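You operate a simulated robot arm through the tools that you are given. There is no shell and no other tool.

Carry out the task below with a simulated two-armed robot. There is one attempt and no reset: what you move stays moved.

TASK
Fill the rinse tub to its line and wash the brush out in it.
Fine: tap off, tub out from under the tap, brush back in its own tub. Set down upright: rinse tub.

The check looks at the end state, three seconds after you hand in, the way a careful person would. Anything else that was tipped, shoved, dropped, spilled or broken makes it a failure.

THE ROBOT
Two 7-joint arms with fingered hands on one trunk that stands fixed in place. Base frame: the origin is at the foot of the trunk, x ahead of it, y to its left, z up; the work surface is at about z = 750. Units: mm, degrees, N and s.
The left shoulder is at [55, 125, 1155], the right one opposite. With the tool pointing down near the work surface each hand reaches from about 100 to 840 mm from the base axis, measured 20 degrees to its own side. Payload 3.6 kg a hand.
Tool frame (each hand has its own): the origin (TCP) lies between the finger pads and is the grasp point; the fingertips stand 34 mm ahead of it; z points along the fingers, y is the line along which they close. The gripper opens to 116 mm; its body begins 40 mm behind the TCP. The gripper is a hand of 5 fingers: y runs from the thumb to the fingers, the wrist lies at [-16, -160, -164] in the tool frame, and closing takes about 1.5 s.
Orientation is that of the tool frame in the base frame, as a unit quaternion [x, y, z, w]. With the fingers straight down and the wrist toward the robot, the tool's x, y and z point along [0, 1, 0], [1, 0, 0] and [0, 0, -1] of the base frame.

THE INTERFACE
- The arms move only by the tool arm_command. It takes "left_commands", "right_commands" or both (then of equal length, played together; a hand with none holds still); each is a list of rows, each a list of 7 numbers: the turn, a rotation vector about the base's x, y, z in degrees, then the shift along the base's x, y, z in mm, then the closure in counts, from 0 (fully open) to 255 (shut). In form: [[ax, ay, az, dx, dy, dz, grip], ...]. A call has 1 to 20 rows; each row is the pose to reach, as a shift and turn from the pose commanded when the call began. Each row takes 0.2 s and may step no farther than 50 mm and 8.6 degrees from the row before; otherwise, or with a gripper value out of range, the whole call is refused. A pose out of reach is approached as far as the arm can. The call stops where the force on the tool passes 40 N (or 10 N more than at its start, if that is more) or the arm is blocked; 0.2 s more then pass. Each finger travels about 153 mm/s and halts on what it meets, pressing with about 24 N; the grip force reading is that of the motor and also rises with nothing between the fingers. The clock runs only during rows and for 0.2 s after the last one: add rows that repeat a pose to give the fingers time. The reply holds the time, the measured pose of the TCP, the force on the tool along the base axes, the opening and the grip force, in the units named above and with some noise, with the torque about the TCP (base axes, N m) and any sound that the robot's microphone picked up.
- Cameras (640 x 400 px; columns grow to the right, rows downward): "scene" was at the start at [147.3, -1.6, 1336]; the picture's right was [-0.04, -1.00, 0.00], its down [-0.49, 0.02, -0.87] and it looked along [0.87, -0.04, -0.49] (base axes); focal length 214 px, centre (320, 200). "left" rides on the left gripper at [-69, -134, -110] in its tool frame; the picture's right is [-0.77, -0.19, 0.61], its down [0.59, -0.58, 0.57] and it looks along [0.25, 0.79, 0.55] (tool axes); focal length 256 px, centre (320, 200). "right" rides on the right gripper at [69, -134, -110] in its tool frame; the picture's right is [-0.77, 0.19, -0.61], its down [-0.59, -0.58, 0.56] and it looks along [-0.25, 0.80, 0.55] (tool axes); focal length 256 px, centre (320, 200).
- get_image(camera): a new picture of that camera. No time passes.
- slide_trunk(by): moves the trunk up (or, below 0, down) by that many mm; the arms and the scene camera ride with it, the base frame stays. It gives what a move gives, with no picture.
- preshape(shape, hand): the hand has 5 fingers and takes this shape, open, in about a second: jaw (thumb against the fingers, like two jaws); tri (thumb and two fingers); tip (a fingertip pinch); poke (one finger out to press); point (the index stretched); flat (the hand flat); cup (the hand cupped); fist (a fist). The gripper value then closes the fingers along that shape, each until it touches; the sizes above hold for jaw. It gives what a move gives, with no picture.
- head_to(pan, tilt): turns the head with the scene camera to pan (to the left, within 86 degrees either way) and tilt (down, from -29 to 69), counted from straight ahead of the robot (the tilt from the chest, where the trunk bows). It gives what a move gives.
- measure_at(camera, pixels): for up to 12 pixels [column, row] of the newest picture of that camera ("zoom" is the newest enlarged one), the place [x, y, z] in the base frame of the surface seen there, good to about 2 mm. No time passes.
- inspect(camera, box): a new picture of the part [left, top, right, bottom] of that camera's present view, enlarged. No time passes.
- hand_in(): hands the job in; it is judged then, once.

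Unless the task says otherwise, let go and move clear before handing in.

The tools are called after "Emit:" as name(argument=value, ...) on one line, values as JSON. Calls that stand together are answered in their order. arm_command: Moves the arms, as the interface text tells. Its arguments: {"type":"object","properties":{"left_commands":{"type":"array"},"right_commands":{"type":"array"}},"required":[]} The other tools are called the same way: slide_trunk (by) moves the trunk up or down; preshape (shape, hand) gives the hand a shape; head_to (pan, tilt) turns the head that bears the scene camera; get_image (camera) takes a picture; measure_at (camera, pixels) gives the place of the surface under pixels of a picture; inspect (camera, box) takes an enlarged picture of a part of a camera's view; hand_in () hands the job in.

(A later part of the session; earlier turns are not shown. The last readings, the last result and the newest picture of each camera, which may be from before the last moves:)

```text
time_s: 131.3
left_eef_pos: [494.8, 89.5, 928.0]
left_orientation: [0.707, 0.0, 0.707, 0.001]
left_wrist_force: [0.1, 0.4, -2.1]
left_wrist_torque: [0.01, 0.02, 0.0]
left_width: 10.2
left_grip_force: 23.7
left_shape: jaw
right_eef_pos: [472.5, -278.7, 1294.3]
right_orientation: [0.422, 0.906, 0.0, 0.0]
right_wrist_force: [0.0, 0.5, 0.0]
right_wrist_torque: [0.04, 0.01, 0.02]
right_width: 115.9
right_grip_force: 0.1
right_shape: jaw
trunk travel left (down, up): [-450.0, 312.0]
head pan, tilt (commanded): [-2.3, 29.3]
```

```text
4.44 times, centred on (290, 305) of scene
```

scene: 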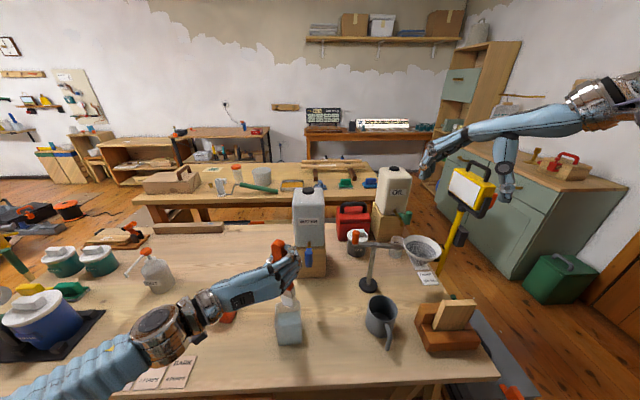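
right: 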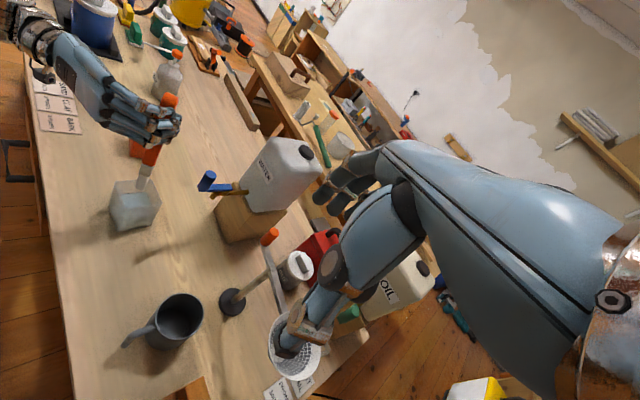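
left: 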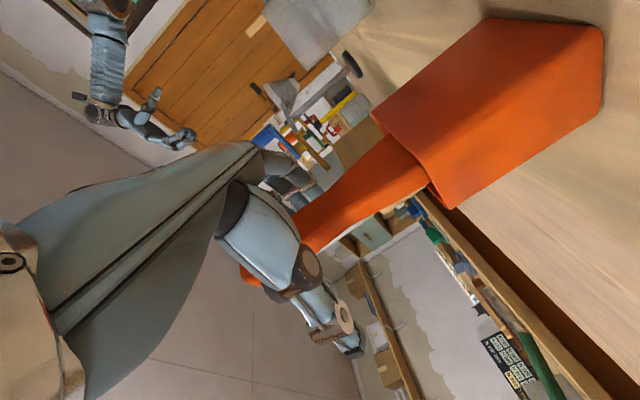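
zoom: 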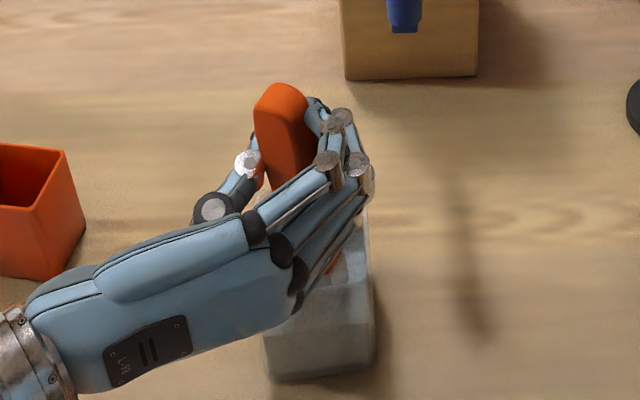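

The tub hasn't moved and the brush is held well. I'll do another swirl round with deeper up-and-down dunks.

Emit:
arm_command(left_commands=[[0, 0, 0, 4, 0, 5, 240], [0, 0, 0, 6, 3, 10, 240], [0, 0, 0, 3, 6, 15, 240], [0, 0, 0, -2, 6, 10, 240], [0, 0, 0, -6, 3, 5, 240], [0, 0, 0, -6, -2, 0, 240], [0, 0, 0, -2, -6, 0, 240], [0, 0, 0, 3, -6, 5, 240], [0, 0, 0, 6, -2, 10, 240], [0, 0, 0, 5, 4, 15, 240], [0, 0, 0, 0, 7, 10, 240], [0, 0, 0, -5, 4, 5, 240], [0, 0, 0, -7, 0, 0, 240], [0, 0, 0, -4, -5, 0, 240], [0, 0, 0, 2, -7, 5, 240], [0, 0, 0, 6, -3, 10, 240], [0, 0, 0, 6, 3, 10, 240], [0, 0, 0, 2, 5, 5, 240], [0, 0, 0, -2, 2, 0, 240], [0, 0, 0, 0, 0, 0, 240]])

Emit:
arm_command(left_commands=[[0, 0, 0, 4, 0, 0, 240], [0, 0, 0, 6, 3, 2, 240], [0, 0, 0, 4, 6, 4, 240], [0, 0, 0, 0, 6, 6, 240], [0, 0, 0, -4, 5, 4, 240], [0, 0, 0, -6, 1, 2, 240], [0, 0, 0, -5, -3, 0, 240], [0, 0, 0, -1, -6, 0, 240], [0, 0, 0, 3, -5, 2, 240], [0, 0, 0, 6, -2, 4, 240], [0, 0, 0, 6, 2, 6, 240], [0, 0, 0, 3, 6, 4, 240], [0, 0, 0, -1, 6, 2, 240], [0, 0, 0, -5, 4, 0, 240], [0, 0, 0, -6, 0, 0, 240], [0, 0, 0, -5, -4, 2, 240], [0, 0, 0, -1, -6, 4, 240], [0, 0, 0, 3, -4, 4, 240], [0, 0, 0, 2, -2, 2, 240], [0, 0, 0, 0, 0, 0, 240]])

Emit:
inspect(camera="right", box=[90, 130, 190, 250])

Emit:
inspect(camera="left", box=[210, 60, 640, 360])

```text
time_s: 135.5
left_eef_pos: [495.0, 87.2, 928.1]
left_orientation: [0.707, -0.001, 0.707, 0.0]
left_wrist_force: [0.2, 0.5, -1.0]
left_wrist_torque: [0.0, -0.05, -0.02]
left_width: 10.6
left_grip_force: 24.1
left_shape: jaw
right_eef_pos: [472.2, -278.0, 1293.8]
right_orientation: [0.423, 0.906, -0.001, 0.0]
right_wrist_force: [-0.4, 0.5, 0.2]
right_wrist_torque: [0.03, 0.03, 0.01]
right_width: 116.0
right_grip_force: 0.1
right_shape: jaw
trunk travel left (down, up): [-450.0, 312.0]
head pan, tilt (commanded): [-2.3, 29.3]
```

```text
time_s: 139.7
left_eef_pos: [494.5, 87.7, 928.3]
left_orientation: [0.707, -0.001, 0.707, -0.001]
left_wrist_force: [-0.2, 0.2, -0.5]
left_wrist_torque: [-0.02, 0.02, -0.03]
left_width: 10.9
left_grip_force: 23.5
left_shape: jaw
right_eef_pos: [472.0, -278.7, 1293.4]
right_orientation: [0.423, 0.906, 0.0, 0.0]
right_wrist_force: [0.7, -0.1, -0.5]
right_wrist_torque: [0.03, -0.03, 0.03]
right_width: 115.9
right_grip_force: 0.1
right_shape: jaw
trunk travel left (down, up): [-450.0, 312.0]
head pan, tilt (commanded): [-2.3, 29.3]
```

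```text
3.33 times, centred on (140, 190) of right
```

zoom: 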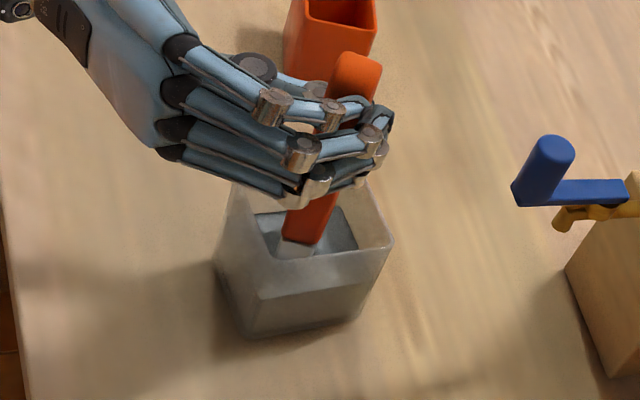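

```text
1.33 times, centred on (425, 210) of left
```

zoom: 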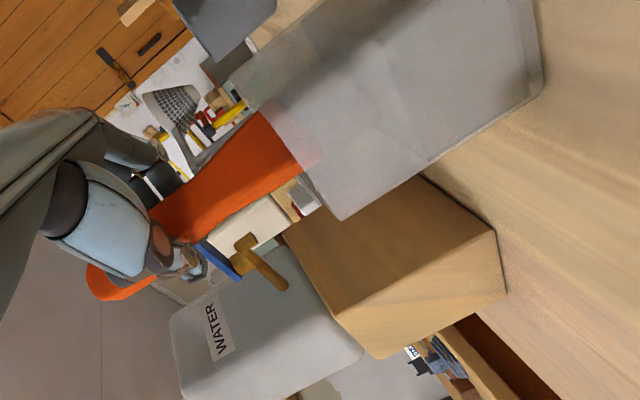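

After three rounds of swirling, I'll raise the bristles just above the waterline inside the tub and let them drip for a few seconds.

Emit:
arm_command(left_commands=[[0, 0, 0, 0, 0, 5, 240], [0, 0, 0, 0, 0, 10, 240], [0, 0, 0, 0, 0, 15, 240], [0, 0, 0, 0, 0, 20, 240], [0, 0, 0, 0, 0, 25, 240], [0, 0, 0, 0, 0, 30, 240], [0, 0, 0, 0, 0, 36, 240], [0, 0, 0, 0, 0, 42, 240], [0, 0, 0, 0, 0, 48, 240], [0, 0, 0, 0, 0, 52, 240], [0, 0, 0, 0, 0, 52, 240], [0, 0, 0, 0, 0, 52, 240], [0, 0, 0, 0, 0, 52, 240], [0, 0, 0, 0, 0, 52, 240], [0, 0, 0, 0, 0, 52, 240], [0, 0, 0, 0, 0, 52, 240], [0, 0, 0, 0, 0, 52, 240], [0, 0, 0, 0, 0, 52, 240], [0, 0, 0, 0, 0, 52, 240], [0, 0, 0, 0, 0, 52, 240]])

Emit:
inspect(camera="right", box=[90, 110, 190, 250])

Emit:
inspect(camera="scene", box=[250, 260, 330, 350])

Emit:
inspect(camera="left", box=[210, 60, 640, 360])

```text
time_s: 143.9
left_eef_pos: [494.9, 88.3, 980.0]
left_orientation: [0.707, 0.0, 0.707, -0.001]
left_wrist_force: [0.0, 0.0, -0.9]
left_wrist_torque: [0.0, 0.02, -0.01]
left_width: 10.4
left_grip_force: 24.4
left_shape: jaw
right_eef_pos: [472.0, -278.8, 1294.5]
right_orientation: [0.422, 0.907, 0.001, -0.001]
right_wrist_force: [0.0, 0.0, -0.2]
right_wrist_torque: [-0.01, 0.02, 0.02]
right_width: 115.9
right_grip_force: 0.0
right_shape: jaw
trunk travel left (down, up): [-450.0, 312.0]
head pan, tilt (commanded): [-2.3, 29.3]
```

```text
2.86 times, centred on (140, 180) of right
```

zoom: 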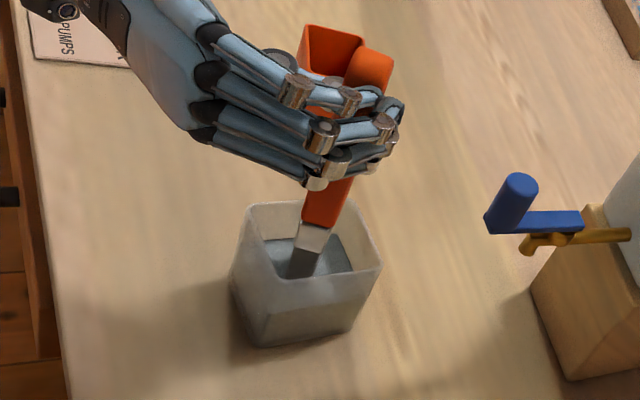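

```text
4.44 times, centred on (290, 305) of scene
```

zoom: 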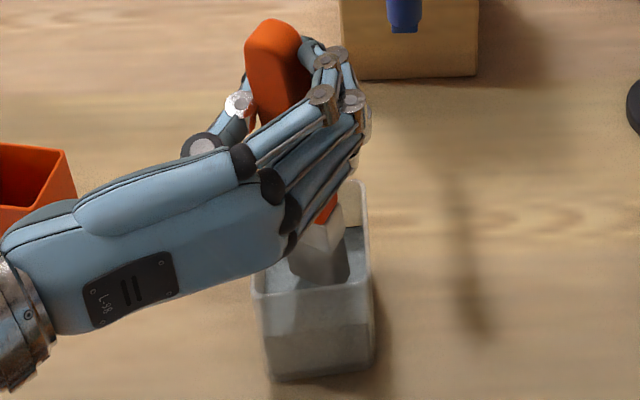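

```text
1.33 times, centred on (425, 210) of left
```

zoom: 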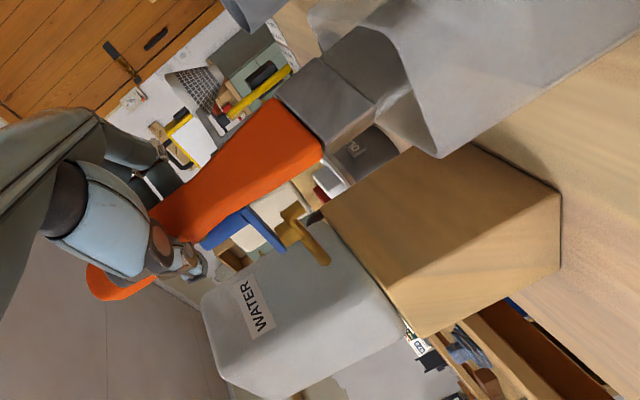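

The bristles look dark and wet, hanging just above the water inside the tub. I'll let them drip another 4 s, then raise above the rim and look.

Emit:
arm_command(left_commands=[[0, 0, 0, 0, 0, 0, 240], [0, 0, 0, 0, 0, 0, 240], [0, 0, 0, 0, 0, 0, 240], [0, 0, 0, 0, 0, 0, 240], [0, 0, 0, 0, 0, 0, 240], [0, 0, 0, 0, 0, 0, 240], [0, 0, 0, 0, 0, 0, 240], [0, 0, 0, 0, 0, 0, 240], [0, 0, 0, 0, 0, 0, 240], [0, 0, 0, 0, 0, 0, 240], [0, 0, 0, 0, 0, 8, 240], [0, 0, 0, 0, 0, 16, 240], [0, 0, 0, 0, 0, 24, 240], [0, 0, 0, 0, 0, 32, 240], [0, 0, 0, 0, 0, 40, 240], [0, 0, 0, 0, 0, 48, 240], [0, 0, 0, 0, 0, 56, 240], [0, 0, 0, 0, 0, 64, 240], [0, 0, 0, 0, 0, 70, 240], [0, 0, 0, 0, 0, 70, 240]])

Emit:
inspect(camera="right", box=[90, 110, 190, 250])

Emit:
inspect(camera="scene", box=[250, 260, 330, 350])

Emit:
inspect(camera="left", box=[210, 60, 640, 360])

```text
time_s: 148.1
left_eef_pos: [494.8, 88.9, 1048.9]
left_orientation: [0.707, 0.0, 0.707, 0.0]
left_wrist_force: [0.0, -0.6, -1.0]
left_wrist_torque: [0.02, 0.03, 0.0]
left_width: 10.7
left_grip_force: 24.6
left_shape: jaw
right_eef_pos: [471.5, -279.8, 1294.1]
right_orientation: [0.422, 0.907, -0.001, 0.0]
right_wrist_force: [-0.3, 0.0, -0.1]
right_wrist_torque: [0.03, 0.02, 0.0]
right_width: 115.7
right_grip_force: 0.1
right_shape: jaw
trunk travel left (down, up): [-450.0, 312.0]
head pan, tilt (commanded): [-2.3, 29.3]
```

```text
2.86 times, centred on (140, 180) of right
```

zoom: 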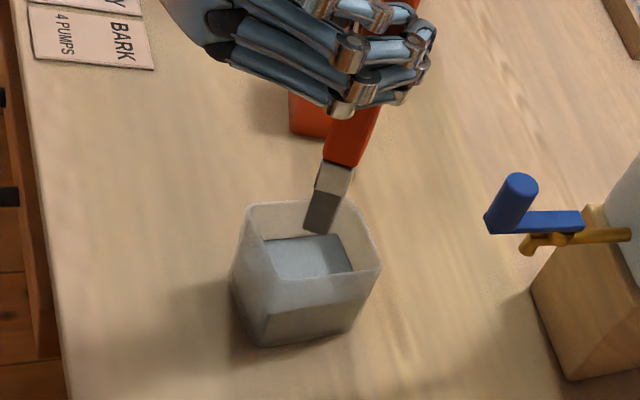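

```text
4.44 times, centred on (290, 305) of scene
```

zoom: 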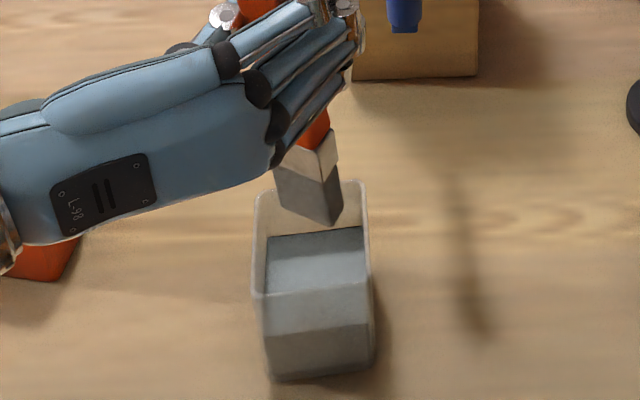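

```text
1.33 times, centred on (425, 210) of left
```

zoom: 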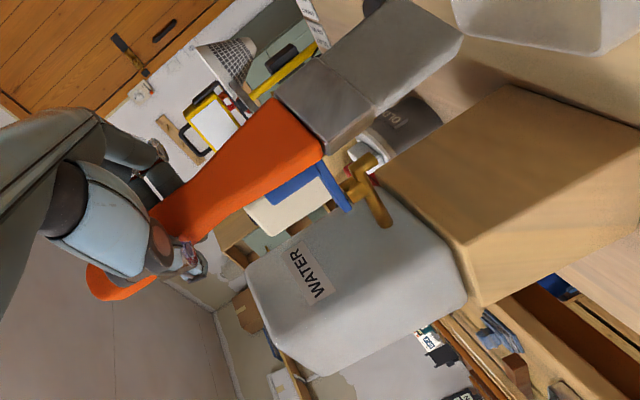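

The bristles came out wet and dark, and the water is now grey, still at the line. I'll hold over the tub a few more seconds for drips, and meanwhile measure the orange tub's exact pose from the right camera.

Emit:
arm_command(left_commands=[[0, 0, 0, 0, 0, 0, 240], [0, 0, 0, 0, 0, 0, 240], [0, 0, 0, 0, 0, 0, 240], [0, 0, 0, 0, 0, 0, 240], [0, 0, 0, 0, 0, 0, 240], [0, 0, 0, 0, 0, 0, 240], [0, 0, 0, 0, 0, 0, 240], [0, 0, 0, 0, 0, 0, 240], [0, 0, 0, 0, 0, 0, 240], [0, 0, 0, 0, 0, 0, 240], [0, 0, 0, 0, 0, 10, 240], [0, 0, 0, 0, 0, 20, 240], [0, 0, 0, 0, 0, 30, 240], [0, 0, 0, 0, 0, 40, 240], [0, 0, 0, 0, 0, 50, 240], [0, 0, 0, 0, 0, 60, 240], [0, 0, 0, 0, 0, 60, 240]])

Emit:
inspect(camera="right", box=[90, 60, 230, 200])

Emit:
inspect(camera="scene", box=[180, 260, 320, 360])

```text
time_s: 151.7
left_eef_pos: [494.6, 89.2, 1108.9]
left_orientation: [0.707, 0.0, 0.707, 0.0]
left_wrist_force: [0.0, 0.1, 0.4]
left_wrist_torque: [0.03, 0.02, 0.0]
left_width: 10.6
left_grip_force: 24.1
left_shape: jaw
right_eef_pos: [470.8, -278.6, 1294.6]
right_orientation: [0.422, 0.906, 0.0, 0.0]
right_wrist_force: [-0.4, -0.2, -0.1]
right_wrist_torque: [-0.01, -0.02, -0.01]
right_width: 115.8
right_grip_force: 0.1
right_shape: jaw
trunk travel left (down, up): [-450.0, 312.0]
head pan, tilt (commanded): [-2.3, 29.3]
```

```text
2.86 times, centred on (160, 130) of right
```

zoom: 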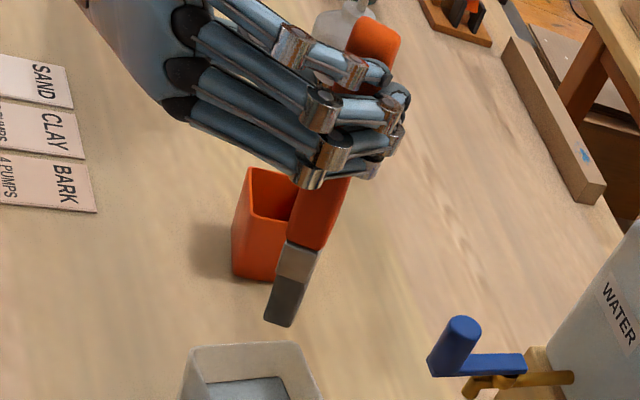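

```text
4.00 times, centred on (250, 310) of scene
```

zoom: 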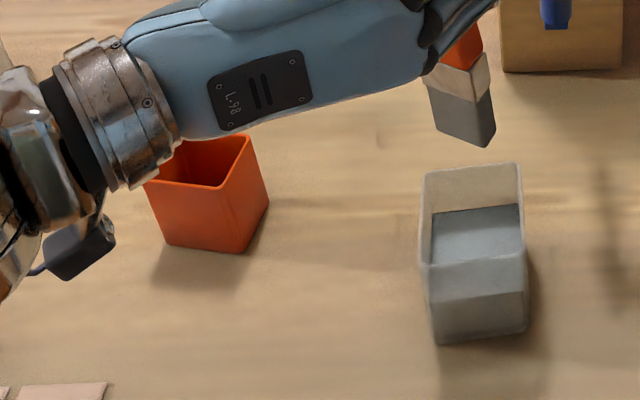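

Everything is still: the brush is clear above the rinse tub and the orange tub stands upright. I'll carry the brush back across toward its own tub at this height.

Emit:
arm_command(left_commands=[[0, 0, 0, 2, 5, 0, 240], [0, 0, 0, 5, 14, 0, 240], [0, 0, 0, 9, 26, 0, 240], [0, 0, 0, 13, 40, 0, 240], [0, 0, 0, 18, 54, 0, 240], [0, 0, 0, 23, 68, 0, 240], [0, 0, 0, 28, 82, 0, 240], [0, 0, 0, 33, 96, 0, 240], [0, 0, 0, 38, 110, 0, 240], [0, 0, 0, 43, 124, 0, 240], [0, 0, 0, 48, 138, 0, 240], [0, 0, 0, 53, 152, 0, 240], [0, 0, 0, 58, 166, 0, 240], [0, 0, 0, 62, 180, 0, 240], [0, 0, 0, 66, 194, 0, 240], [0, 0, 0, 69, 204, 0, 240], [0, 0, 0, 71, 211, 0, 240], [0, 0, 0, 71, 213, 0, 240], [0, 0, 0, 71, 213, 0, 240]])

Emit:
inspect(camera="scene", box=[170, 240, 310, 350])

Emit:
inspect(camera="right", box=[110, 40, 220, 150])

```text
time_s: 155.7
left_eef_pos: [567.4, 301.3, 1109.9]
left_orientation: [0.707, 0.0, 0.707, 0.0]
left_wrist_force: [1.0, -0.5, -0.3]
left_wrist_torque: [0.02, 0.03, 0.03]
left_width: 10.5
left_grip_force: 24.2
left_shape: jaw
right_eef_pos: [471.4, -278.9, 1294.8]
right_orientation: [0.423, 0.906, 0.001, -0.001]
right_wrist_force: [0.4, 0.1, 0.8]
right_wrist_torque: [0.01, 0.04, -0.01]
right_width: 115.9
right_grip_force: 0.1
right_shape: jaw
trunk travel left (down, up): [-450.0, 312.0]
head pan, tilt (commanded): [-2.3, 29.3]
```

```text
3.64 times, centred on (240, 295) of scene
```

zoom: 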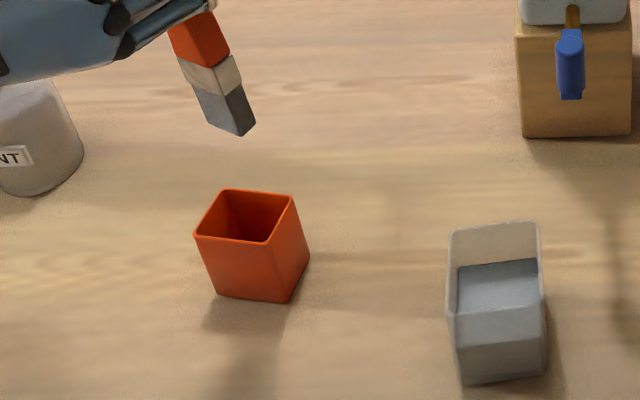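

```text
3.64 times, centred on (165, 95) of right
```

zoom: 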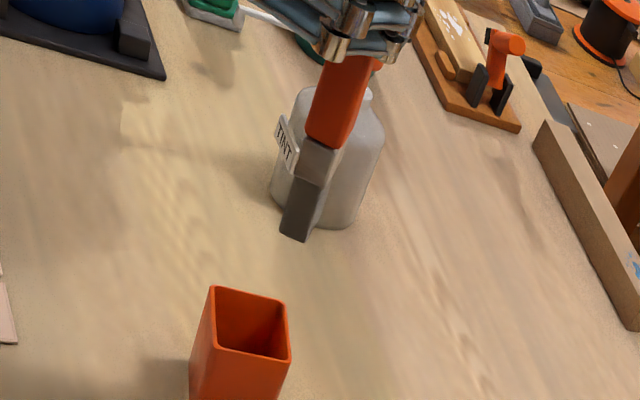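

The brush is above its own tub. I'll measure the tub's rim corners and the bristle tip corners in fresh zooms.

Emit:
inspect(camera="scene", box=[205, 255, 265, 325])

Emit:
measure_at(camera="zoom", pixels=[[178, 188], [175, 196], [290, 198], [282, 206], [335, 122], [330, 118], [225, 106], [235, 108], [230, 195], [310, 160], [200, 150], [280, 113]])

Emit:
measure_at(camera="scene", pixels=[[239, 275], [240, 276], [231, 272], [243, 272], [230, 264], [235, 262], [240, 260], [225, 255], [243, 262]])

```text
5.71 times, centred on (235, 290) of scene
```

zoom: 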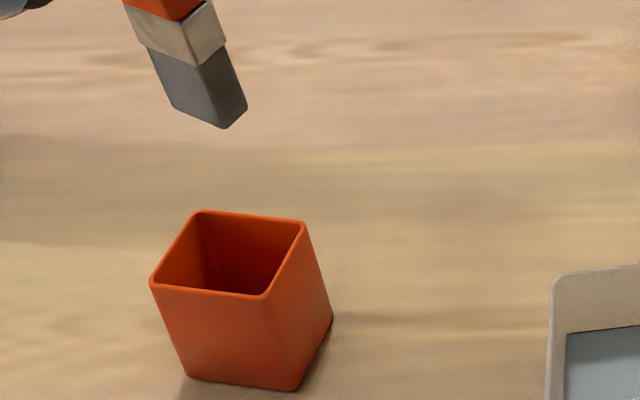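

```text
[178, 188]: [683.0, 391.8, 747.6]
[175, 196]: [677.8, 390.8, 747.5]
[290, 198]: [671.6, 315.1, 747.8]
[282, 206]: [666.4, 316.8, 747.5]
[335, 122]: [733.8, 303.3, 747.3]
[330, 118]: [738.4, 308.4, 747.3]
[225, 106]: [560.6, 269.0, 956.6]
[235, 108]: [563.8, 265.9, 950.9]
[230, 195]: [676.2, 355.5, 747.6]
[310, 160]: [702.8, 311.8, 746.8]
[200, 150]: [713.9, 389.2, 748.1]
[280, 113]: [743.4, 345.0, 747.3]
```

```text
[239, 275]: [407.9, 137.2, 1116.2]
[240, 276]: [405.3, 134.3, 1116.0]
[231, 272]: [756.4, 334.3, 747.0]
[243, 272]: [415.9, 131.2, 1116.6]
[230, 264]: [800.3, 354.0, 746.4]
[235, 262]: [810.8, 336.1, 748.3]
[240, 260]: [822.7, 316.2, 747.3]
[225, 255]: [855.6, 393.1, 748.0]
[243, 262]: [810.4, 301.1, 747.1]
```

I now have exact corner pixels in this zoom: rim at (152,283), (263,298), (303,223), (198,212), and bristle corners at (222,126), (172,104), (245,104).

Emit:
measure_at(camera="zoom", pixels=[[154, 284], [208, 292], [263, 297], [285, 258], [303, 224], [250, 216], [199, 213], [175, 247], [222, 124], [174, 103], [243, 104], [200, 60]])

```text
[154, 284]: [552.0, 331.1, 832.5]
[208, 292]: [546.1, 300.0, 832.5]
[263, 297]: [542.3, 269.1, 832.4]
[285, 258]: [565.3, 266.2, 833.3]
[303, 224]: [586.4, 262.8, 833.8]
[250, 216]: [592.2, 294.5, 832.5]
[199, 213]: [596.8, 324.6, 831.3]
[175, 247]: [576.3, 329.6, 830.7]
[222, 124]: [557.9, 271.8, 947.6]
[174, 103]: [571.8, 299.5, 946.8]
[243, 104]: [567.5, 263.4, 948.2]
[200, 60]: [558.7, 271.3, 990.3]
```

The tub is actually 63 × 45 mm, centred at (569.4, 296.9), and the brush is yawed about 18° relative to it, now vertical, with its tip centred at (569.7, 281.5). I'll rotate the hand +17.8° and shift (−6, +14) to align the brush with the tub, then re-measure.

Emit:
arm_command(left_commands=[[0, 0, 4, -1.5, 3.5, 0, 240], [0, 0, 8, -3, 7, 0, 240], [0, 0, 12, -4.5, 10, 0, 240], [0, 0, 15, -5.5, 12.5, 0, 240], [0, 0, 17.8, -6.2, 13.7, 0, 240], [0, 0, 17.8, -6.2, 13.7, 0, 240], [0, 0, 17.8, -6.2, 13.7, 0, 240]])

Emit:
inspect(camera="scene", box=[205, 255, 265, 325])

Emit:
inspect(camera="right", box=[110, 40, 220, 150])

```text
time_s: 157.3
left_eef_pos: [558.9, 315.6, 1109.5]
left_orientation: [0.699, 0.109, 0.699, -0.11]
left_wrist_force: [0.2, -0.1, -1.1]
left_wrist_torque: [0.01, 0.02, 0.02]
left_width: 10.4
left_grip_force: 24.3
left_shape: jaw
right_eef_pos: [470.5, -279.0, 1293.5]
right_orientation: [0.423, 0.906, 0.0, 0.0]
right_wrist_force: [0.0, -0.5, 0.0]
right_wrist_torque: [0.0, 0.0, 0.05]
right_width: 116.3
right_grip_force: 0.1
right_shape: jaw
trunk travel left (down, up): [-450.0, 312.0]
head pan, tilt (commanded): [-2.3, 29.3]
```

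```text
5.71 times, centred on (235, 290) of scene
```

zoom: 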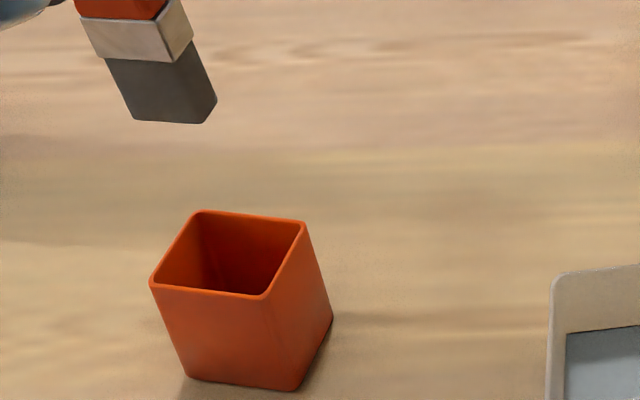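

```text
3.64 times, centred on (165, 95) of right
```

zoom: 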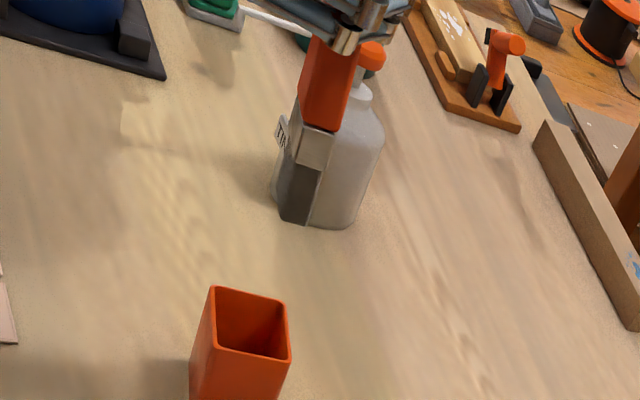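

The brush faces now look parallel to the tub's. I'll re-measure the bristle and ferrule corners.

Emit:
inspect(camera="scene", box=[205, 255, 265, 325])

Emit:
measure_at(camera="zoom", pixels=[[202, 121], [205, 118], [137, 117], [214, 98], [212, 92], [170, 119], [168, 58], [90, 42], [165, 60], [190, 40], [150, 80], [195, 70]])

Emit:
inspect(camera="right", box=[150, 50, 220, 130])

Emit:
measure_at(camera="zoom", pixels=[[260, 235], [300, 248], [325, 240], [280, 180], [320, 180], [345, 170], [250, 200], [290, 215], [310, 245], [300, 130], [260, 120], [340, 130]])

```text
5.71 times, centred on (235, 290) of scene
```

zoom: 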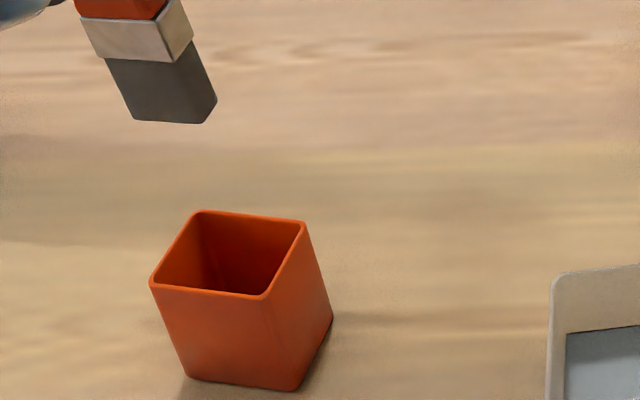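

```text
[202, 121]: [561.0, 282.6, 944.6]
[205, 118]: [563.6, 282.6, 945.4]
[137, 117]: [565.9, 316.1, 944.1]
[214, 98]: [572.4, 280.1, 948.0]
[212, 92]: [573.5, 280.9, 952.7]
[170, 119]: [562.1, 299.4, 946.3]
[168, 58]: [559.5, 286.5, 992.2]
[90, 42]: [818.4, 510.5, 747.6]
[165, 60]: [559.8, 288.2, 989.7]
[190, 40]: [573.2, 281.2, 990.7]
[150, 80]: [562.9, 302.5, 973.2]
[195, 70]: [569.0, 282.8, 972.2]
```

```text
5.00 times, centred on (185, 90) of right
```

zoom: 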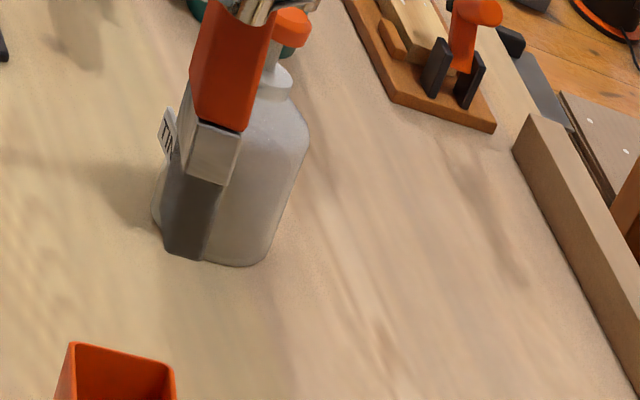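

```text
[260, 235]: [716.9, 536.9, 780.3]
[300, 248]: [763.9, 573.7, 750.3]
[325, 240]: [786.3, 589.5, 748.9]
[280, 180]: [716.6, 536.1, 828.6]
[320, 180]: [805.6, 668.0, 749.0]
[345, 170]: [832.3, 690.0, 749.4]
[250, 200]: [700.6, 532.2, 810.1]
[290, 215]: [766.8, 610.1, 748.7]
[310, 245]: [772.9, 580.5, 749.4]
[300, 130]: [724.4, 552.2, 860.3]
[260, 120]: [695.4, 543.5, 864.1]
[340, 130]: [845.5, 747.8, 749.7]
```

The brush long axis is now at 82.5° versus the tub's 81.1°. I'll measure the bristle depth from the right view to pin down its centre.

Emit:
measure_at(camera="zoom", pixels=[[168, 235], [170, 248], [190, 252], [205, 225], [215, 190], [212, 200], [185, 200], [175, 190], [190, 165], [225, 180], [232, 140], [200, 130]])

```text
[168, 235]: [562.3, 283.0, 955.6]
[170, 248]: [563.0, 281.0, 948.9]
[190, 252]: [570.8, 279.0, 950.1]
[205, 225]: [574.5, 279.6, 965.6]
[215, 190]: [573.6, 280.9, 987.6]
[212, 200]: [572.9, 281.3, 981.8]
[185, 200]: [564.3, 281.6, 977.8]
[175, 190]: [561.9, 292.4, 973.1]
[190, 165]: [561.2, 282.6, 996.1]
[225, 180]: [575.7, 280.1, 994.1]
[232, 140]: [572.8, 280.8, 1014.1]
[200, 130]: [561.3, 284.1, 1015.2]
```

The tip centre is at (571, 299) versus the tub's (569.4, 296.9), so I'll shift (−1.6, −2) and lower into the tub, stopping partway to check clearance.

Emit:
arm_command(left_commands=[[0, 0, 0, -0.8, -1, -10, 240], [0, 0, 0, -1.6, -2, -22, 240], [0, 0, 0, -1.6, -2, -34, 240], [0, 0, 0, -1.6, -2, -46, 240], [0, 0, 0, -1.6, -2, -58, 240], [0, 0, 0, -1.6, -2, -70, 240], [0, 0, 0, -1.6, -2, -82, 240], [0, 0, 0, -1.6, -2, -92, 240], [0, 0, 0, -1.6, -2, -100, 240], [0, 0, 0, -1.6, -2, -106, 240], [0, 0, 0, -1.6, -2, -112, 240], [0, 0, 0, -1.6, -2, -118, 240], [0, 0, 0, -1.6, -2, -124, 240]])

Emit:
inspect(camera="scene", box=[190, 240, 270, 330])

Emit:
inspect(camera="right", box=[120, 60, 220, 170])

Emit:
inspect(camera="left", box=[210, 60, 640, 360])

```text
time_s: 160.1
left_eef_pos: [558.6, 311.7, 984.9]
left_orientation: [0.699, 0.109, 0.698, -0.11]
left_wrist_force: [0.6, -0.4, -0.7]
left_wrist_torque: [0.02, 0.04, 0.02]
left_width: 10.3
left_grip_force: 24.3
left_shape: jaw
right_eef_pos: [471.7, -278.1, 1293.5]
right_orientation: [0.422, 0.906, 0.001, 0.0]
right_wrist_force: [0.1, 0.0, -0.7]
right_wrist_torque: [-0.04, 0.0, 0.02]
right_width: 115.8
right_grip_force: 0.0
right_shape: jaw
trunk travel left (down, up): [-450.0, 312.0]
head pan, tilt (commanded): [-2.3, 29.3]
```

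```text
4.44 times, centred on (230, 285) of scene
```

zoom: 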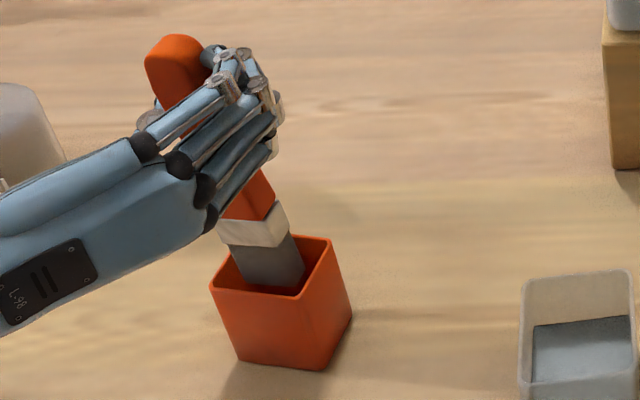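

```text
3.64 times, centred on (170, 115) of right
```

zoom: 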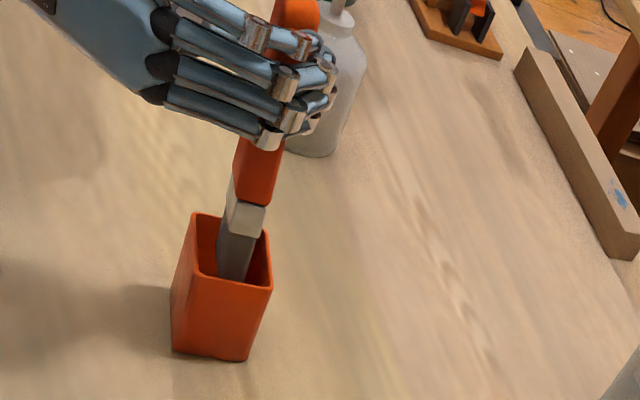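

```text
1.33 times, centred on (425, 210) of left
```

zoom: 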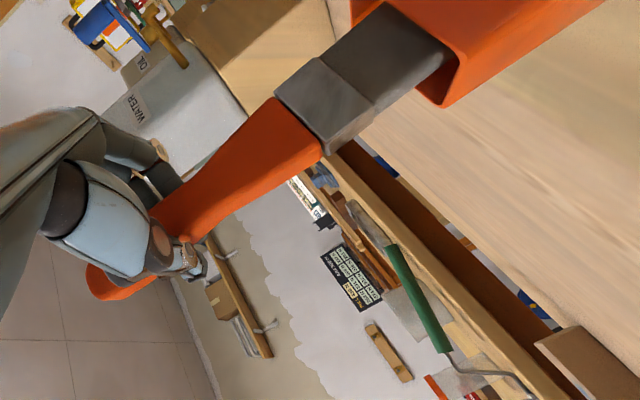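

The bristles entered the tub without touching. I'll lower another 50 mm slowly and watch the force.

Emit:
arm_command(left_commands=[[0, 0, 0, 0, 0, -5, 240], [0, 0, 0, 0, 0, -10, 240], [0, 0, 0, 0, 0, -15, 240], [0, 0, 0, 0, 0, -20, 240], [0, 0, 0, 0, 0, -25, 240], [0, 0, 0, 0, 0, -30, 240], [0, 0, 0, 0, 0, -35, 240], [0, 0, 0, 0, 0, -39, 240], [0, 0, 0, 0, 0, -43, 240], [0, 0, 0, 0, 0, -46, 240], [0, 0, 0, 0, 0, -49, 240], [0, 0, 0, 0, 0, -51, 240]])

Emit:
inspect(camera="scene", box=[190, 240, 270, 330])

Emit:
inspect(camera="right", box=[120, 60, 220, 170])

Emit:
inspect(camera="left", box=[210, 60, 640, 360])

```text
time_s: 162.7
left_eef_pos: [559.3, 313.9, 934.6]
left_orientation: [0.698, 0.109, 0.699, -0.11]
left_wrist_force: [0.3, 0.4, -0.6]
left_wrist_torque: [0.01, 0.05, 0.01]
left_width: 10.4
left_grip_force: 23.9
left_shape: jaw
right_eef_pos: [472.1, -279.0, 1294.0]
right_orientation: [0.422, 0.906, 0.001, 0.0]
right_wrist_force: [-0.2, -0.3, 0.4]
right_wrist_torque: [0.0, 0.04, -0.02]
right_width: 116.1
right_grip_force: 0.1
right_shape: jaw
trunk travel left (down, up): [-450.0, 312.0]
head pan, tilt (commanded): [-2.3, 29.3]
```

```text
4.44 times, centred on (230, 285) of scene
```

zoom: 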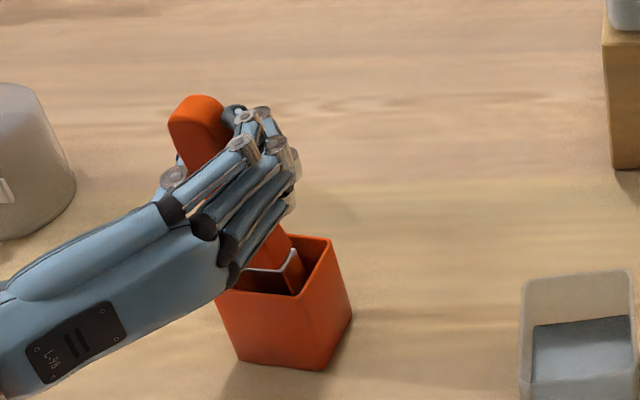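

```text
3.64 times, centred on (170, 115) of right
```

zoom: 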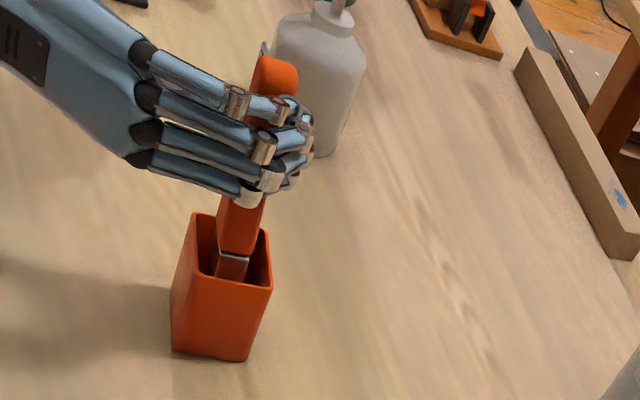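

```text
1.33 times, centred on (425, 210) of left
```

zoom: 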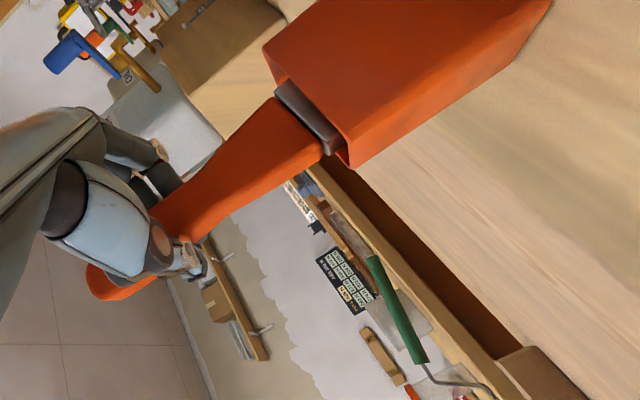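

The ferrule is almost level with the rim. I'll lower the last few millimetres in 1.5 mm steps until I feel the floor.

Emit:
arm_command(left_commands=[[0, 0, 0, 0, 0, -1.5, 240], [0, 0, 0, 0, 0, -3, 240], [0, 0, 0, 0, 0, -4.5, 240], [0, 0, 0, 0, 0, -6, 240], [0, 0, 0, 0, 0, -7.5, 240]])

Emit:
inspect(camera="scene", box=[190, 240, 270, 330])

Emit:
measure_at(camera="zoom", pixels=[[190, 110], [205, 115], [185, 135], [215, 130], [205, 160], [270, 270], [290, 275], [300, 265]])

Emit:
inspect(camera="left", box=[210, 60, 640, 360])

```text
time_s: 163.9
left_eef_pos: [558.1, 312.5, 927.0]
left_orientation: [0.699, 0.11, 0.698, -0.109]
left_wrist_force: [-0.7, 0.5, -0.8]
left_wrist_torque: [0.02, 0.03, 0.0]
left_width: 10.1
left_grip_force: 23.6
left_shape: jaw
right_eef_pos: [471.4, -277.8, 1294.3]
right_orientation: [0.423, 0.906, 0.0, 0.0]
right_wrist_force: [-0.9, -1.2, -0.5]
right_wrist_torque: [0.04, -0.01, -0.01]
right_width: 116.2
right_grip_force: 0.2
right_shape: jaw
trunk travel left (down, up): [-450.0, 312.0]
head pan, tilt (commanded): [-2.3, 29.3]
```

```text
4.44 times, centred on (230, 285) of scene
```

zoom: 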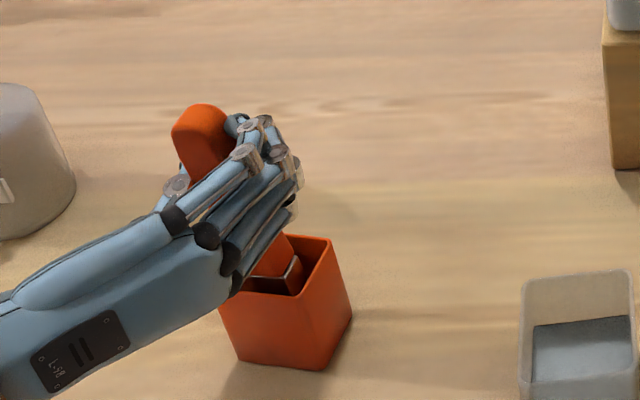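

```text
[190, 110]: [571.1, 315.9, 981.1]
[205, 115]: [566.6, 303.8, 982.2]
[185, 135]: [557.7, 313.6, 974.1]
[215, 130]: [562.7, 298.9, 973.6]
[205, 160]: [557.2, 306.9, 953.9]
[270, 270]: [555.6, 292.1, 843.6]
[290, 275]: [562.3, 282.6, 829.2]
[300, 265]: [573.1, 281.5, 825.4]
```

```text
1.33 times, centred on (425, 210) of left
```

zoom: 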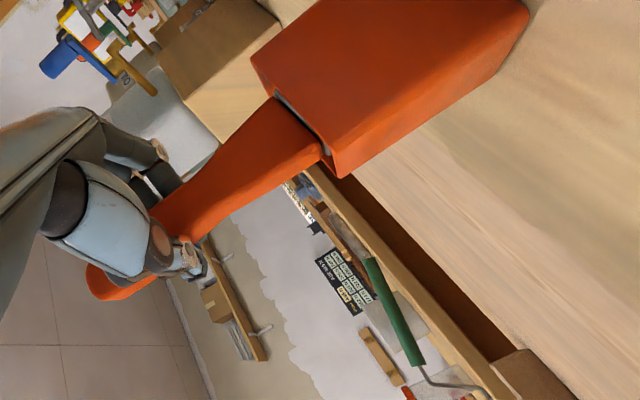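

The handle top reads about 982 versus 978–980 originally, so it's nearly seated, with roughly a 3° lean toward +y. I'll correct the lean about the tip, then lower in 1 mm steps until it touches.

Emit:
arm_command(left_commands=[[1, 0, 0, 0, -2.8, 0, 240], [2, 0, 0, 0, -5.6, 0, 240], [3, 0, 0, 0, -8.4, 0, 240], [3, 0, 0, 0, -8.4, -1, 240], [3, 0, 0, 0, -8.4, -2, 240], [3, 0, 0, 0, -8.4, -2, 240]])

Emit:
inspect(camera="scene", box=[190, 240, 270, 330])

Emit:
measure_at(camera="zoom", pixels=[[190, 118], [205, 120], [185, 140], [215, 135], [270, 270], [220, 300], [298, 312], [345, 310]])

Emit:
inspect(camera="right", box=[120, 60, 220, 170])

```text
time_s: 165.3
left_eef_pos: [557.8, 304.5, 925.4]
left_orientation: [0.696, 0.091, 0.701, -0.128]
left_wrist_force: [0.2, 0.1, -0.7]
left_wrist_torque: [-0.01, 0.01, -0.01]
left_width: 10.5
left_grip_force: 24.0
left_shape: jaw
right_eef_pos: [471.4, -278.1, 1294.8]
right_orientation: [0.422, 0.906, 0.001, 0.0]
right_wrist_force: [-0.5, -0.2, 0.4]
right_wrist_torque: [-0.02, 0.02, 0.0]
right_width: 115.9
right_grip_force: 0.1
right_shape: jaw
trunk travel left (down, up): [-450.0, 312.0]
head pan, tilt (commanded): [-2.3, 29.3]
```

```text
4.44 times, centred on (230, 285) of scene
```

zoom: 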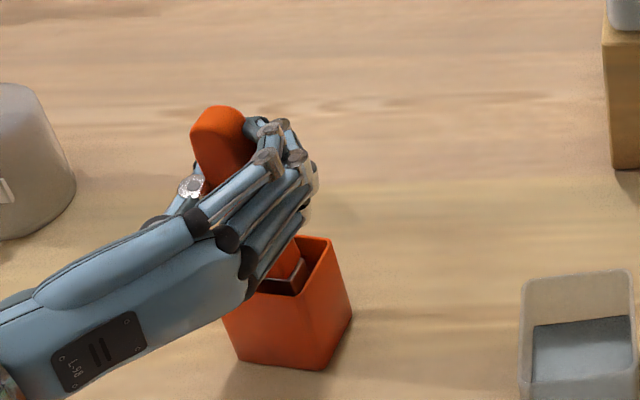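

```text
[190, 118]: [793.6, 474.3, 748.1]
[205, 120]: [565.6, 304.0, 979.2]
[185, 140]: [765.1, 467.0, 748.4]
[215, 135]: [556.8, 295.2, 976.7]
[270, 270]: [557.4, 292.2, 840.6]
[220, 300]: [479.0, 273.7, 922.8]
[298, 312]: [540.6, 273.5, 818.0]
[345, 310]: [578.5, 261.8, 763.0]
```

```text
3.64 times, centred on (170, 115) of right
```

zoom: 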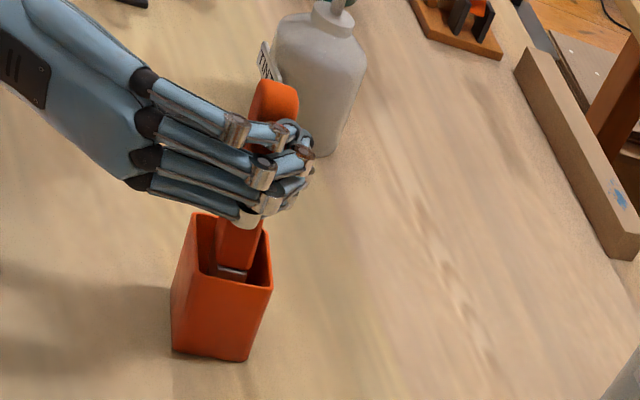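

There's still no contact. I'll lower 1 mm at a time, up to 5 mm more.

Emit:
arm_command(left_commands=[[0, 0, 0, 0, 0, -1, 240], [0, 0, 0, 0, 0, -2, 240], [0, 0, 0, 0, 0, -3, 240], [0, 0, 0, 0, 0, -3, 240]])

```text
time_s: 166.3
left_eef_pos: [558.1, 304.5, 922.5]
left_orientation: [0.695, 0.091, 0.701, -0.127]
left_wrist_force: [-0.6, 0.1, 1.3]
left_wrist_torque: [0.05, 0.03, 0.0]
left_width: 10.3
left_grip_force: 23.6
left_shape: jaw
right_eef_pos: [471.5, -279.3, 1294.1]
right_orientation: [0.423, 0.906, 0.0, 0.0]
right_wrist_force: [0.0, 0.0, -0.1]
right_wrist_torque: [0.0, -0.03, 0.02]
right_width: 115.7
right_grip_force: 0.2
right_shape: jaw
trunk travel left (down, up): [-450.0, 312.0]
head pan, tilt (commanded): [-2.3, 29.3]
```

The vertical force flipped to +1.3 N, so the bristles rest on the tub floor. I'll open the hand slowly.

Emit:
arm_command(left_commands=[[0, 0, 0, 0, 0, 0, 230], [0, 0, 0, 0, 0, 0, 220], [0, 0, 0, 0, 0, 0, 210], [0, 0, 0, 0, 0, 0, 200], [0, 0, 0, 0, 0, 0, 190], [0, 0, 0, 0, 0, 0, 180], [0, 0, 0, 0, 0, 0, 165], [0, 0, 0, 0, 0, 0, 150], [0, 0, 0, 0, 0, 0, 130], [0, 0, 0, 0, 0, 0, 100], [0, 0, 0, 0, 0, 0, 60], [0, 0, 0, 0, 0, 0, 20], [0, 0, 0, 0, 0, 0, 0], [0, 0, 0, 0, 0, 0, 0]])

Emit:
inspect(camera="scene", box=[190, 240, 270, 330])

Emit:
inspect(camera="right", box=[120, 60, 220, 170])

Emit:
inspect(camera="left", box=[210, 60, 640, 360])

```text
time_s: 169.3
left_eef_pos: [558.2, 304.4, 922.3]
left_orientation: [0.695, 0.091, 0.701, -0.127]
left_wrist_force: [0.5, -0.4, -0.2]
left_wrist_torque: [-0.02, 0.01, -0.01]
left_width: 115.7
left_grip_force: 0.1
left_shape: jaw
right_eef_pos: [470.7, -279.1, 1294.8]
right_orientation: [0.423, 0.906, 0.001, -0.001]
right_wrist_force: [0.4, 0.4, 0.6]
right_wrist_torque: [0.0, 0.0, 0.0]
right_width: 115.9
right_grip_force: 0.1
right_shape: jaw
trunk travel left (down, up): [-450.0, 312.0]
head pan, tilt (commanded): [-2.3, 29.3]
```

```text
4.44 times, centred on (230, 285) of scene
```

zoom: 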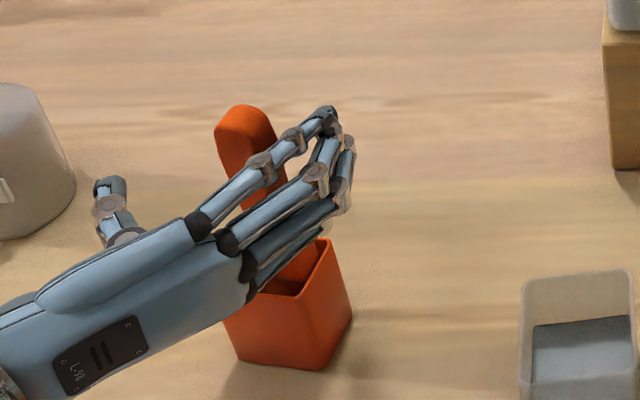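

```text
3.64 times, centred on (170, 115) of right
```

zoom: 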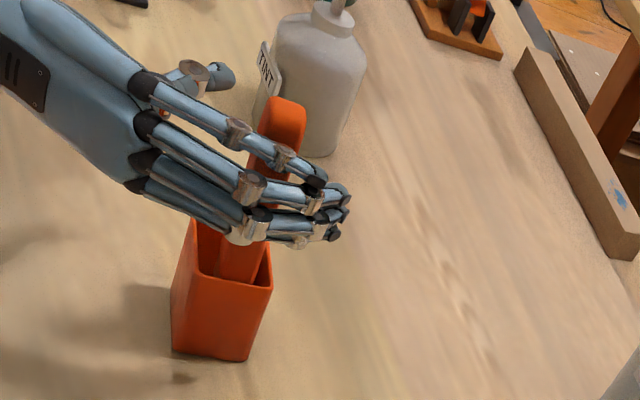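

```text
1.33 times, centred on (425, 210) of left
```

zoom: 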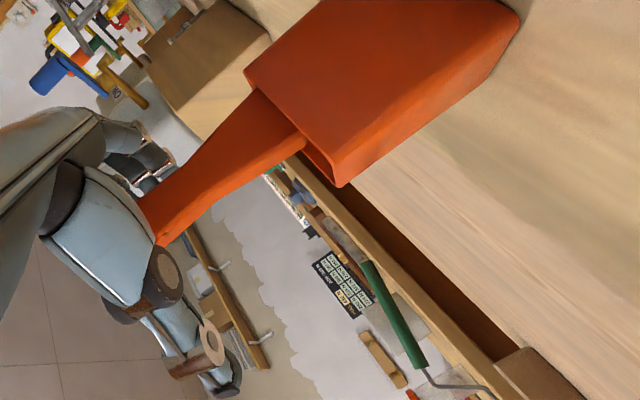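

The brush is released and stands in its own tub. I'll back the open hand straight out along its finger axis (−0.95, −0.31).

Emit:
arm_command(left_commands=[[0, 0, 0, -5, -1.6, 0, 0], [0, 0, 0, -12, -3.9, 0, 0], [0, 0, 0, -21, -6.7, 0, 0], [0, 0, 0, -32, -10.3, 0, 0], [0, 0, 0, -44, -14.1, 0, 0], [0, 0, 0, -57, -18.3, 0, 0], [0, 0, 0, -70, -22.5, 0, 0], [0, 0, 0, -84, -27, 0, 0], [0, 0, 0, -98, -31.5, 0, 0], [0, 0, 0, -112, -36, 0, 0], [0, 0, 0, -124, -40, 0, 0], [0, 0, 0, -124, -40, 0, 0]])

Emit:
inspect(camera="scene", box=[190, 240, 320, 350])

Emit:
inspect(camera="right", box=[120, 60, 220, 170])

Emit:
get_image(camera="scene")

```text
time_s: 171.9
left_eef_pos: [433.1, 263.8, 922.0]
left_orientation: [0.695, 0.09, 0.701, -0.128]
left_wrist_force: [0.7, -0.8, 0.0]
left_wrist_torque: [0.0, 0.0, 0.0]
left_width: 116.1
left_grip_force: 0.0
left_shape: jaw
right_eef_pos: [470.3, -278.5, 1294.8]
right_orientation: [0.422, 0.906, 0.0, 0.0]
right_wrist_force: [-0.6, 0.3, 0.2]
right_wrist_torque: [-0.01, 0.01, 0.02]
right_width: 115.9
right_grip_force: 0.1
right_shape: jaw
trunk travel left (down, up): [-450.0, 312.0]
head pan, tilt (commanded): [-2.3, 29.3]
```

```text
3.64 times, centred on (255, 295) of scene
```

zoom: 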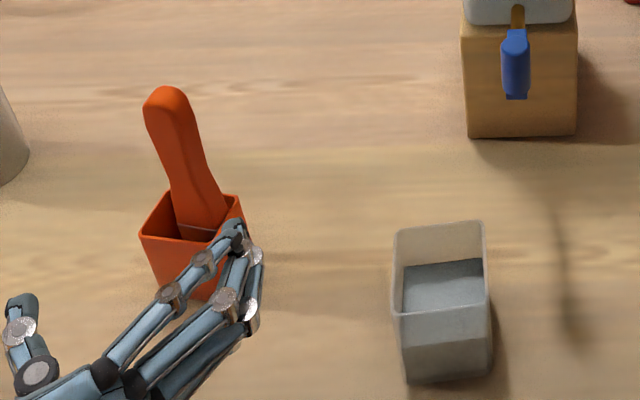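

```text
3.64 times, centred on (170, 115) of right
```

zoom: 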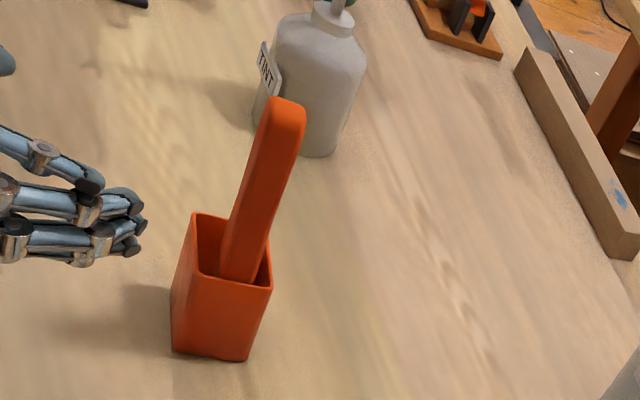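

```text
taken
```

scene: 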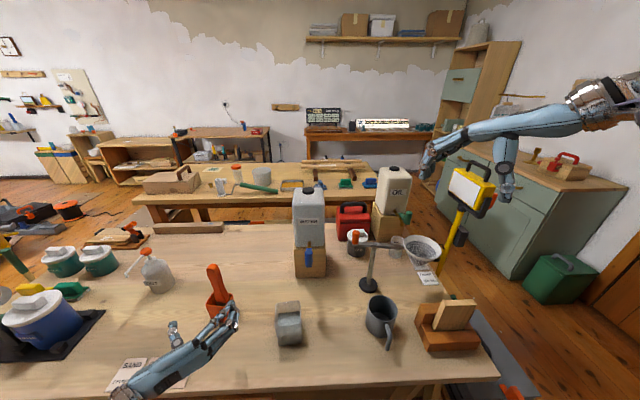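

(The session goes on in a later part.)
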